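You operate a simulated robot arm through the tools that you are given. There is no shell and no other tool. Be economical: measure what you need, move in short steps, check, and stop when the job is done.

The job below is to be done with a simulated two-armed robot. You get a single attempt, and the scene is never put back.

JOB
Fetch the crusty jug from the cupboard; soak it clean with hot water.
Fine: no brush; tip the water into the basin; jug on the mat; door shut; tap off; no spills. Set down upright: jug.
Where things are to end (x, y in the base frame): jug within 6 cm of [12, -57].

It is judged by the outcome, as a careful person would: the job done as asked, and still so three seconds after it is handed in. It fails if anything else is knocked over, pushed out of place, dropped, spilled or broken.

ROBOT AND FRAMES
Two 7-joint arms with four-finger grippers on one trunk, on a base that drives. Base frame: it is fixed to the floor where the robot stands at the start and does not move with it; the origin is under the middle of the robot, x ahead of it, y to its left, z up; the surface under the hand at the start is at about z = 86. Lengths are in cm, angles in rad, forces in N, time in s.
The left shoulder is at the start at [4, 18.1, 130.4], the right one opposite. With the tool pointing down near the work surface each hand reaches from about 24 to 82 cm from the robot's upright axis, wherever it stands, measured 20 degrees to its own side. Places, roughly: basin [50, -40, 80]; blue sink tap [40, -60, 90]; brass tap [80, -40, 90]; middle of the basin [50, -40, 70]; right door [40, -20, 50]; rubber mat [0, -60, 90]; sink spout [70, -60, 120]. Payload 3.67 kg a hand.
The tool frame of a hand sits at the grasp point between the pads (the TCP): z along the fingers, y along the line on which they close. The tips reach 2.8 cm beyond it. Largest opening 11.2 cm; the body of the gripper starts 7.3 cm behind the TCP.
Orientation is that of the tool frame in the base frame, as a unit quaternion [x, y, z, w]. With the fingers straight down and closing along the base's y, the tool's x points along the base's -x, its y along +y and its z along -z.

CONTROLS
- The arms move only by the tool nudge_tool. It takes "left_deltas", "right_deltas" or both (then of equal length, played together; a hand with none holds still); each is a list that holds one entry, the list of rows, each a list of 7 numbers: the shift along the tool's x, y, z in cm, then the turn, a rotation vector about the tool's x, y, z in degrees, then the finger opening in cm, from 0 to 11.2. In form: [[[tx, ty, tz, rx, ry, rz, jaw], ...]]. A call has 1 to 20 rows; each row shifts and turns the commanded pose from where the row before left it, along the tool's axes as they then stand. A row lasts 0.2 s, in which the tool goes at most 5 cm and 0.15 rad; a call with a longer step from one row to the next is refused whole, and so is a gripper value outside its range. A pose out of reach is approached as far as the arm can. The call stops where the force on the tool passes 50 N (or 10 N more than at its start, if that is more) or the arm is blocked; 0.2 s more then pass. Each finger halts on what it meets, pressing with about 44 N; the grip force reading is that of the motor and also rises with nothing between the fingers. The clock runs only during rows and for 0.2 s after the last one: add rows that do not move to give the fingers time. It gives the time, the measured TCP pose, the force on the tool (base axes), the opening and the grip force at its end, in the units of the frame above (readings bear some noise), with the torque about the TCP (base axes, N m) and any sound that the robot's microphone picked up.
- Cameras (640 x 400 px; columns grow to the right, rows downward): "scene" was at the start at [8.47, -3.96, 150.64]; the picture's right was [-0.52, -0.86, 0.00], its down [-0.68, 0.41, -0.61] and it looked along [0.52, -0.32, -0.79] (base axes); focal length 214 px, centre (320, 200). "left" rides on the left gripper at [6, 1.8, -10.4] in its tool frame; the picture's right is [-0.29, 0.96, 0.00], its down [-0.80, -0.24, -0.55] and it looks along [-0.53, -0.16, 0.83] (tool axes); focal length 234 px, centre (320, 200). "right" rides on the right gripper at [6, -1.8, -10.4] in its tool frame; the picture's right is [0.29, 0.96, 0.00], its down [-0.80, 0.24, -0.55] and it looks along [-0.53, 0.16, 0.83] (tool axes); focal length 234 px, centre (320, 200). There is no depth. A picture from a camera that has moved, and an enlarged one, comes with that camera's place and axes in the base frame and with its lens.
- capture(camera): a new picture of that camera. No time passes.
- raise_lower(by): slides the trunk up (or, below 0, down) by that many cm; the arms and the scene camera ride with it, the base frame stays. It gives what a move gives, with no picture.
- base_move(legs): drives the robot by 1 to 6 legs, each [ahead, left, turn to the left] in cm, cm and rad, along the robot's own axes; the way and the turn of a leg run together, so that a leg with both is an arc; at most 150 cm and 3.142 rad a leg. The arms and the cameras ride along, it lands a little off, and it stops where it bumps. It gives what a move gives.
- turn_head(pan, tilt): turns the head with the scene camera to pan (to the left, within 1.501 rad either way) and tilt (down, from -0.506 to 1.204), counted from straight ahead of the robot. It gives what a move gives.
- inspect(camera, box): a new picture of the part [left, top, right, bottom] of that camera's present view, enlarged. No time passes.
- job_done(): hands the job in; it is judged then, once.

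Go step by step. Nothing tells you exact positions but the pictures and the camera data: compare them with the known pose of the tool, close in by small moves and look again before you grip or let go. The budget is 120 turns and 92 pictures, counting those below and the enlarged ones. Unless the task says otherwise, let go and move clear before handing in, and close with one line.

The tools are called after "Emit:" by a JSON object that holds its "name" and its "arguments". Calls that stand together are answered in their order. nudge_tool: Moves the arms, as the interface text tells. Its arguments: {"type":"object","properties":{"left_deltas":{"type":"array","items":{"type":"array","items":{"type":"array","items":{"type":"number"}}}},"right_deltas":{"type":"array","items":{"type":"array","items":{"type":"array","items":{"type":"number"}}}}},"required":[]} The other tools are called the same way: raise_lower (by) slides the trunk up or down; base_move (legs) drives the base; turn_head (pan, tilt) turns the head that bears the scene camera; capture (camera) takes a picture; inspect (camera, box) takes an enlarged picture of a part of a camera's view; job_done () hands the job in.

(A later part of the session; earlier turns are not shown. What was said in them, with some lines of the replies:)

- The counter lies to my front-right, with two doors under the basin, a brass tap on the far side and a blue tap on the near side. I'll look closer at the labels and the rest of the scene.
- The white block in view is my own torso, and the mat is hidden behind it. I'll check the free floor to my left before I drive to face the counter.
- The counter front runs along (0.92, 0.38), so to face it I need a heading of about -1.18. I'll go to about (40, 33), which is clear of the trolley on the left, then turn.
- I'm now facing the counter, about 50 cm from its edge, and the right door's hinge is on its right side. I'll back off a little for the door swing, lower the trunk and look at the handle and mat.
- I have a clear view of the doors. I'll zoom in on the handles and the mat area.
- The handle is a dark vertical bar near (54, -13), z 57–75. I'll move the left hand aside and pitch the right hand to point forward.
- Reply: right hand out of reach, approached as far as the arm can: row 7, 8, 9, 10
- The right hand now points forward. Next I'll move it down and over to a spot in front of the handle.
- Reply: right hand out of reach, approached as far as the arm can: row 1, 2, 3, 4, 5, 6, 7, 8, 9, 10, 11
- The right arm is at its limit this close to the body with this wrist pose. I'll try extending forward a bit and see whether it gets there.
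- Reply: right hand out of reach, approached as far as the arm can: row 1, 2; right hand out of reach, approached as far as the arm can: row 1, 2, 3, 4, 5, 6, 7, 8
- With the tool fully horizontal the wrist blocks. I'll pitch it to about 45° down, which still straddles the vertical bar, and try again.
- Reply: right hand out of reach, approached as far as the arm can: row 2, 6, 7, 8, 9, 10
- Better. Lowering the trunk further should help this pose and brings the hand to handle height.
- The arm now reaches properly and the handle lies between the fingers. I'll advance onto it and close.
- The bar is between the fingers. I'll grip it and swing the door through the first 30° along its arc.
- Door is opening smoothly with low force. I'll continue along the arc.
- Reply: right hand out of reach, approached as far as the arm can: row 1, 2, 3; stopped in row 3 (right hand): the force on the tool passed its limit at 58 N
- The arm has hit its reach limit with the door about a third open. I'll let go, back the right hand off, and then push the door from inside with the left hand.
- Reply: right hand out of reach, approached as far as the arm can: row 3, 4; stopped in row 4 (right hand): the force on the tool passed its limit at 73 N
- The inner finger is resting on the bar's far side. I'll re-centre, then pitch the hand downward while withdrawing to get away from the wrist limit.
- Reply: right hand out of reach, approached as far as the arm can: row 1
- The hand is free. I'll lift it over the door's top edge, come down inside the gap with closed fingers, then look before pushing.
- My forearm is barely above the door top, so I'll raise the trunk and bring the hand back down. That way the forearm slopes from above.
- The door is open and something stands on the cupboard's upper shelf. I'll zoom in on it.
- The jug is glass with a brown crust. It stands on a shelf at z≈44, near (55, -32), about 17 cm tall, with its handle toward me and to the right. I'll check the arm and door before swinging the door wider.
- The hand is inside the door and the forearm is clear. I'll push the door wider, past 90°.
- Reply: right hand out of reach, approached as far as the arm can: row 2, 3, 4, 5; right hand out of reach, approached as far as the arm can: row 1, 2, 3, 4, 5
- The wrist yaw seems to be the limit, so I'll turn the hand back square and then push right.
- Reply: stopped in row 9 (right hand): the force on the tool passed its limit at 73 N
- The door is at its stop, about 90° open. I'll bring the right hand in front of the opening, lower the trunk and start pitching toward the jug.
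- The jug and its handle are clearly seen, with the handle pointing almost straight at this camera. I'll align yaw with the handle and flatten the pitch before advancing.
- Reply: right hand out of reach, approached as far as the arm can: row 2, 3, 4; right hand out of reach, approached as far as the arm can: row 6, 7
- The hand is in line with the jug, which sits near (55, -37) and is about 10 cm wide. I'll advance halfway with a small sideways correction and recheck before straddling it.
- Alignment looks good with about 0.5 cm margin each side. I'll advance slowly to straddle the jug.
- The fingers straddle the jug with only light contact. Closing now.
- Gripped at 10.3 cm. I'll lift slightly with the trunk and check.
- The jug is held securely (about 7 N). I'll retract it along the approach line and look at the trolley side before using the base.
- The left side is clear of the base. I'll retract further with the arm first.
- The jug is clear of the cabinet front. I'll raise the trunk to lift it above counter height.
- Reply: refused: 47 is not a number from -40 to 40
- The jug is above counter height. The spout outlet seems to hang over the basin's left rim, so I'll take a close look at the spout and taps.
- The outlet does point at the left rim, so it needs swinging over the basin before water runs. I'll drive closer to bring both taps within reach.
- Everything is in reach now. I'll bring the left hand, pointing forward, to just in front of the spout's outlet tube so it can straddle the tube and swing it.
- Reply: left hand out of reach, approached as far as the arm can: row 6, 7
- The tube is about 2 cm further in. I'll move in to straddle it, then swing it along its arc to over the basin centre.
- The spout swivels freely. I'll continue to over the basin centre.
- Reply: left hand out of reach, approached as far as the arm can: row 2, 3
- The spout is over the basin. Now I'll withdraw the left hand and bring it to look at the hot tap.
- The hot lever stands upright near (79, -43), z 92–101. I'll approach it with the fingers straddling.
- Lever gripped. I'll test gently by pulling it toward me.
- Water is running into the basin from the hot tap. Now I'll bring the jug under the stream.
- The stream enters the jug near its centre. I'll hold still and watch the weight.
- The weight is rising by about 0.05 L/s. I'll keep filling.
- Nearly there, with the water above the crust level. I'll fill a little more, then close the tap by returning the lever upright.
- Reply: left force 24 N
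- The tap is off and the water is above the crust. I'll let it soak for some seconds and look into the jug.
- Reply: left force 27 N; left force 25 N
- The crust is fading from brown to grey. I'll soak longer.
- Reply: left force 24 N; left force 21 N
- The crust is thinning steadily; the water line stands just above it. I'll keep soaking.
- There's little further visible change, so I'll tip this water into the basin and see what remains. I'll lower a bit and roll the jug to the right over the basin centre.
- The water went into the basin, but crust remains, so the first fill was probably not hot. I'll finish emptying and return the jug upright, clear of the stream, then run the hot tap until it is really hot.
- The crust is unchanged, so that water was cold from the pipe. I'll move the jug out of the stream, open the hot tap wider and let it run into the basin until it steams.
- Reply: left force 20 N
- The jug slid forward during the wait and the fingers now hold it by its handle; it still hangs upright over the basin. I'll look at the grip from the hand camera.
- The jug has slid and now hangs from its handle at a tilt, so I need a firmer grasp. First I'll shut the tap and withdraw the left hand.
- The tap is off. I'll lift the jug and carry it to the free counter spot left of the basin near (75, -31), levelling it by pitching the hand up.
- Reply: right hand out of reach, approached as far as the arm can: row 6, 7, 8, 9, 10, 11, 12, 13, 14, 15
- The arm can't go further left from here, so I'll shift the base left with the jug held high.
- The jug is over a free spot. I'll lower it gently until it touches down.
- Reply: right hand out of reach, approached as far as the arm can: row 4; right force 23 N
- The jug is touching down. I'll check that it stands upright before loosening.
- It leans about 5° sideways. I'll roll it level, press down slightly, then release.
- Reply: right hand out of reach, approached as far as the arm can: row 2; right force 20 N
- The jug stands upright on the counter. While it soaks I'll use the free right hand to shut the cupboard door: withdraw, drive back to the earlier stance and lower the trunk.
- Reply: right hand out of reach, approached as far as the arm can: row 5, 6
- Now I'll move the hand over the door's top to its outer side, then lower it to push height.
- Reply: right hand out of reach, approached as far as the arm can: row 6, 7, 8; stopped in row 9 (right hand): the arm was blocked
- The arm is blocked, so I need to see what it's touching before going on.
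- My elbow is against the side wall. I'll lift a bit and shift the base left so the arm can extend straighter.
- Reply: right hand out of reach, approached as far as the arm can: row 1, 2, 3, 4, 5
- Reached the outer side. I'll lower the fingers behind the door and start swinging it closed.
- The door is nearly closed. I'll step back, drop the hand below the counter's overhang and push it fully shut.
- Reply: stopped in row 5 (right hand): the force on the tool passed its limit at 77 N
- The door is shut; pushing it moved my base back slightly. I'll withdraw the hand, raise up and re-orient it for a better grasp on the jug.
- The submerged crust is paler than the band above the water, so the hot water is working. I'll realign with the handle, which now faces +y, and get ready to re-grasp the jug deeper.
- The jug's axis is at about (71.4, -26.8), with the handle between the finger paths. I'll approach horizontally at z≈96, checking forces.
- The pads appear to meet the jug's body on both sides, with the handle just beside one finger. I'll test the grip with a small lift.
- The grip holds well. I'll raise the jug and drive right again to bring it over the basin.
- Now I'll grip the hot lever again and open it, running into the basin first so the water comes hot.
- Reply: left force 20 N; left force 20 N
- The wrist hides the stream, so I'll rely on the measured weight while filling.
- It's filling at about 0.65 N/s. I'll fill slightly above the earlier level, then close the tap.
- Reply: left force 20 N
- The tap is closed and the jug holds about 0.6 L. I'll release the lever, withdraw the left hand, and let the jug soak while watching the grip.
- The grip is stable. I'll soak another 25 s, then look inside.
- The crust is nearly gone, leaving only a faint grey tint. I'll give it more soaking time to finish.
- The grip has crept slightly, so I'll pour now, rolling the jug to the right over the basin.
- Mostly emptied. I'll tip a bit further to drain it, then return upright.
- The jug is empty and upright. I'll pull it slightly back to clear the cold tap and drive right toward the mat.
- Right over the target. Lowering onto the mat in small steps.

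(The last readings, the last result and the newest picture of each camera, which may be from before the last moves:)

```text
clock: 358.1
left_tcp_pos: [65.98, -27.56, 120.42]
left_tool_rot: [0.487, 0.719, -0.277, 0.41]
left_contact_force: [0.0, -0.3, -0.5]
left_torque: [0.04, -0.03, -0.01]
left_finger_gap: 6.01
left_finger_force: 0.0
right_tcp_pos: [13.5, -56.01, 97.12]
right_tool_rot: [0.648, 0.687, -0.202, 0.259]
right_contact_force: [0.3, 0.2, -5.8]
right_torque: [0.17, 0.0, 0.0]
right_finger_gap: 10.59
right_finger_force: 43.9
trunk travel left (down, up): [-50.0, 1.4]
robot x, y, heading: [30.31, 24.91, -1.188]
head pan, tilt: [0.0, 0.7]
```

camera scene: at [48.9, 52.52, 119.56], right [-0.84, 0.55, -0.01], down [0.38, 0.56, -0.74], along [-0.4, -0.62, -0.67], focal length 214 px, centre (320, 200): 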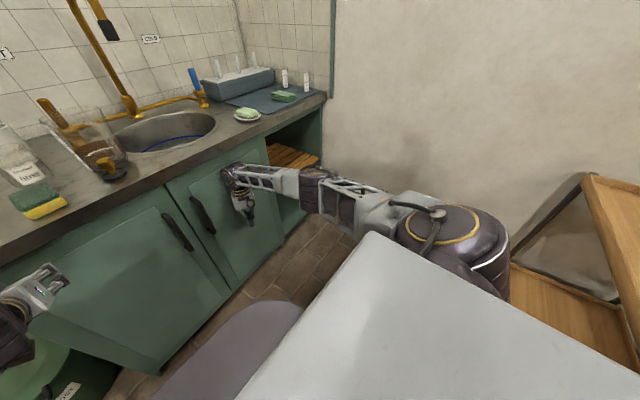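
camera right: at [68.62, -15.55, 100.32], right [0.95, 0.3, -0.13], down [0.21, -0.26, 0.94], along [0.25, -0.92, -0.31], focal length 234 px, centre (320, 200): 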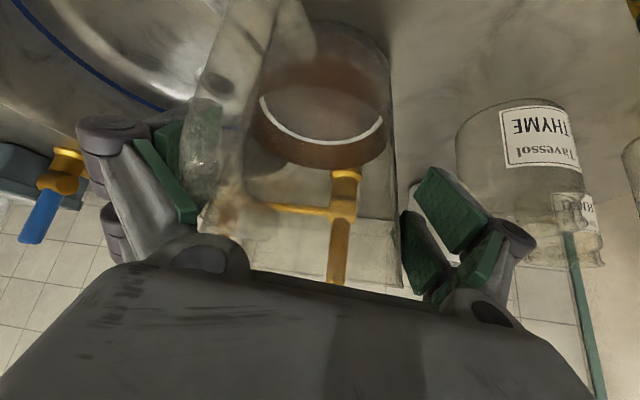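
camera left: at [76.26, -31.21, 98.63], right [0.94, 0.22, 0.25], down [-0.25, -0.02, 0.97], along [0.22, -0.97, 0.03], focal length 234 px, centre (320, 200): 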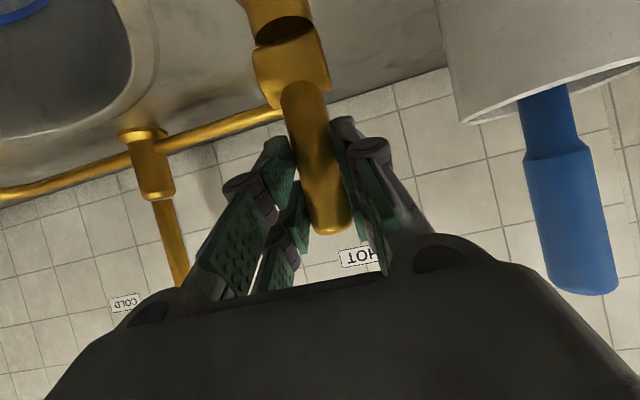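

Emit:
{"name": "nudge_tool", "arguments": {"right_deltas": [[[0.25, 0, 0.31, 0, 0, 0, 0], [0, 0, 0, 0, 0, 0, 0]]]}}

Emit:
{"name": "nudge_tool", "arguments": {"right_deltas": [[[0.19, 0, 0.24, 0, 0, 0, 0], [0, 0, 0, 0, 0, 0, 0]]]}}

```text
clock: 358.6
left_tcp_pos: [65.96, -27.46, 120.5]
left_tool_rot: [0.485, 0.72, -0.277, 0.411]
left_contact_force: [-0.4, 1.0, -0.5]
left_torque: [-0.02, 0.03, 0.03]
left_finger_gap: 5.99
left_finger_force: 0.1
right_tcp_pos: [13.59, -55.97, 97.15]
right_tool_rot: [0.647, 0.687, -0.204, 0.261]
right_contact_force: [-2.0, 2.3, 8.2]
right_torque: [-0.16, 0.66, -0.16]
right_finger_gap: 10.57
right_finger_force: 44.4
trunk travel left (down, up): [-50.0, 1.4]
robot x, y, heading: [30.46, 24.66, -1.186]
head pan, tilt: [0.0, 0.7]
```

```text
clock: 359.2
left_tcp_pos: [66.1, -27.31, 120.59]
left_tool_rot: [0.486, 0.72, -0.277, 0.411]
left_contact_force: [1.1, 0.1, -0.9]
left_torque: [-0.01, -0.02, 0.03]
left_finger_gap: 6.0
left_finger_force: 0.0
right_tcp_pos: [13.79, -55.95, 96.75]
right_tool_rot: [0.646, 0.687, -0.204, 0.262]
right_contact_force: [3.1, 3.3, 14.5]
right_torque: [-0.51, 0.26, 0.04]
right_finger_gap: 10.56
right_finger_force: 44.2
trunk travel left (down, up): [-50.0, 1.4]
robot x, y, heading: [30.41, 24.49, -1.187]
head pan, tilt: [0.0, 0.7]
```

The jug is resting on the mat. I'll open the fingers fully and test a small straight-up retreat.

Emit:
{"name": "nudge_tool", "arguments": {"right_deltas": [[[-0.12, 0, -0.16, 0, 0, 0, 10.6], [0, 0, 0, 0, 0, 0, 10.9], [0, 0, 0, 0, 0, 0, 11.2], [0, 0, 0, 0, 0, 0, 11.2], [0, 0, 0, 0, 0, 0, 11.2]]]}}

Emit:
{"name": "nudge_tool", "arguments": {"right_deltas": [[[-0.62, 0, -0.78, 0, 0, 0, 11.2], [0, 0, 0, 0, 0, 0, 11.2]]]}}

Emit:
{"name": "capture", "arguments": {"camera": "right"}}

```text
clock: 360.4
left_tcp_pos: [65.96, -27.59, 120.35]
left_tool_rot: [0.486, 0.72, -0.277, 0.411]
left_contact_force: [-0.1, -0.4, -0.6]
left_torque: [0.01, 0.0, -0.02]
left_finger_gap: 6.03
left_finger_force: 0.0
right_tcp_pos: [13.55, -55.94, 96.69]
right_tool_rot: [0.647, 0.687, -0.202, 0.26]
right_contact_force: [0.7, -0.5, 0.0]
right_torque: [0.0, 0.03, 0.03]
right_finger_gap: 11.18
right_finger_force: 0.1
trunk travel left (down, up): [-50.0, 1.4]
robot x, y, heading: [30.63, 24.62, -1.183]
head pan, tilt: [0.0, 0.7]
```

```text
clock: 361.1
left_tcp_pos: [66.05, -27.48, 120.45]
left_tool_rot: [0.486, 0.72, -0.278, 0.411]
left_contact_force: [0.0, -0.5, 0.3]
left_torque: [-0.01, 0.0, 0.02]
left_finger_gap: 6.01
left_finger_force: 0.1
right_tcp_pos: [13.49, -56.01, 97.78]
right_tool_rot: [0.647, 0.687, -0.203, 0.26]
right_contact_force: [1.9, 0.8, 0.3]
right_torque: [-0.01, 0.03, 0.08]
right_finger_gap: 11.21
right_finger_force: 0.0
trunk travel left (down, up): [-50.0, 1.4]
robot x, y, heading: [30.24, 24.44, -1.182]
head pan, tilt: [0.0, 0.7]
```

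```text
0 pictures are left
camera right: at [10.72, -44.99, 101.84], right [0.94, 0.3, -0.12], down [0.21, -0.27, 0.94], along [0.25, -0.92, -0.31], focal length 234 px, centre (320, 200)
```

right: 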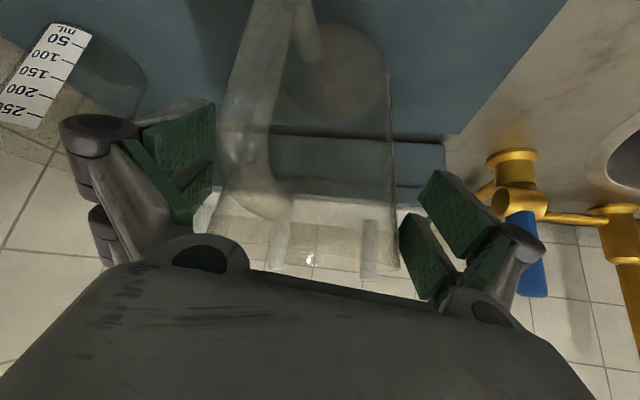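

The jug now looks clear and stands on the mat. I'll centre the hand by 0.2 cm and go straight up, watching the force.

Emit:
{"name": "nudge_tool", "arguments": {"right_deltas": [[[0, 0.2, 0, 0, 0, 0, 11.2], [-0.62, 0, -0.78, 0, 0, 0, 11.2], [-0.62, 0, -0.78, 0, 0, 0, 11.2], [0, 0, 0, 0, 0, 0, 11.2]]]}}

```text
clock: 362.1
left_tcp_pos: [66.12, -27.58, 120.51]
left_tool_rot: [0.486, 0.72, -0.277, 0.411]
left_contact_force: [0.0, -0.8, 0.3]
left_torque: [0.02, -0.01, -0.02]
left_finger_gap: 6.01
left_finger_force: 0.1
right_tcp_pos: [13.82, -55.89, 99.71]
right_tool_rot: [0.647, 0.687, -0.204, 0.26]
right_contact_force: [0.8, 1.3, 0.0]
right_torque: [0.01, 0.02, 0.06]
right_finger_gap: 11.17
right_finger_force: 0.0
trunk travel left (down, up): [-50.0, 1.4]
robot x, y, heading: [30.48, 25.08, -1.185]
head pan, tilt: [0.0, 0.7]
```

Emit:
{"name": "nudge_tool", "arguments": {"right_deltas": [[[-0.62, 0, -0.78, 0, 0, 0, 11.2], [-0.62, 0, -0.78, 0, 0, 0, 11.2], [-0.62, 0, -0.78, 0, 0, 0, 11.2], [0, 0, 0, 0, 0, 0, 11.2]]]}}

Emit:
{"name": "nudge_tool", "arguments": {"right_deltas": [[[-0.62, 0, -0.78, 0, 0, 0, 11.2], [-0.62, 0, -0.78, 0, 0, 0, 11.2], [-0.62, 0, -0.78, 0, 0, 0, 11.2], [-0.93, 0, -1.17, 0, 0, 0, 11.2], [-0.93, 0, -1.17, 0, 0, 0, 11.2], [0, 0, 0, 0, 0, 0, 11.2]]]}}

```text
clock: 363.1
left_tcp_pos: [66.07, -27.57, 120.37]
left_tool_rot: [0.487, 0.72, -0.277, 0.41]
left_contact_force: [0.5, 0.1, 0.6]
left_torque: [-0.02, -0.04, -0.02]
left_finger_gap: 6.03
left_finger_force: 0.1
right_tcp_pos: [13.44, -56.1, 102.71]
right_tool_rot: [0.648, 0.687, -0.202, 0.259]
right_contact_force: [0.7, 0.6, -0.3]
right_torque: [-0.04, -0.02, -0.01]
right_finger_gap: 11.19
right_finger_force: 0.0
trunk travel left (down, up): [-50.0, 1.4]
robot x, y, heading: [30.52, 24.76, -1.19]
head pan, tilt: [0.0, 0.7]
```

```text
clock: 364.4
left_tcp_pos: [65.95, -27.53, 120.43]
left_tool_rot: [0.486, 0.72, -0.276, 0.41]
left_contact_force: [-0.4, -0.1, 0.1]
left_torque: [0.0, -0.04, -0.03]
left_finger_gap: 5.98
left_finger_force: 0.0
right_tcp_pos: [13.08, -56.14, 108.56]
right_tool_rot: [0.648, 0.687, -0.203, 0.259]
right_contact_force: [-0.4, -0.1, -0.1]
right_torque: [0.02, -0.01, 0.05]
right_finger_gap: 11.21
right_finger_force: 0.1
trunk travel left (down, up): [-50.0, 1.4]
robot x, y, heading: [30.31, 24.59, -1.182]
head pan, tilt: [0.0, 0.7]
```

The fingers are above the rim with no load. I'll back the hand away toward me.

Emit:
{"name": "nudge_tool", "arguments": {"right_deltas": [[[-0.62, 0, -0.78, 0, 0, 0, 11.2], [2.3, 0, -1.9, 0, 0, 0, 11.2], [2.3, 0, -1.9, 0, 0, 0, 11.2], [2.3, 0, -1.9, 0, 0, 0, 11.2], [2.3, 0, -1.9, 0, 0, 0, 11.2], [0, 0, 0, 0, 0, 0, 11.2]]]}}

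Emit:
{"name": "job_done", "arguments": {}}

```text
clock: 365.9
left_tcp_pos: [66.07, -27.61, 120.49]
left_tool_rot: [0.486, 0.72, -0.277, 0.411]
left_contact_force: [-0.6, -0.5, -0.4]
left_torque: [-0.02, -0.01, 0.01]
left_finger_gap: 6.0
left_finger_force: 0.1
right_tcp_pos: [12.09, -44.32, 109.75]
right_tool_rot: [0.647, 0.687, -0.203, 0.26]
right_contact_force: [-0.2, 0.1, -0.1]
right_torque: [-0.04, 0.0, 0.0]
right_finger_gap: 11.21
right_finger_force: 0.0
trunk travel left (down, up): [-50.0, 1.4]
robot x, y, heading: [30.16, 24.61, -1.185]
head pan, tilt: [0.0, 0.7]
```

```text
The job is handed in.
```

The jug is soaked with hot water, emptied into the basin and standing upright on the mat near [13, -57]. The cupboard door is shut and the hot tap is off. I had no pictures left for a last check after letting go. The last one showed the jug looking clear, with at most a faint tint. I saw no spills, but nothing was pictured after the final pour except the jug and mat.
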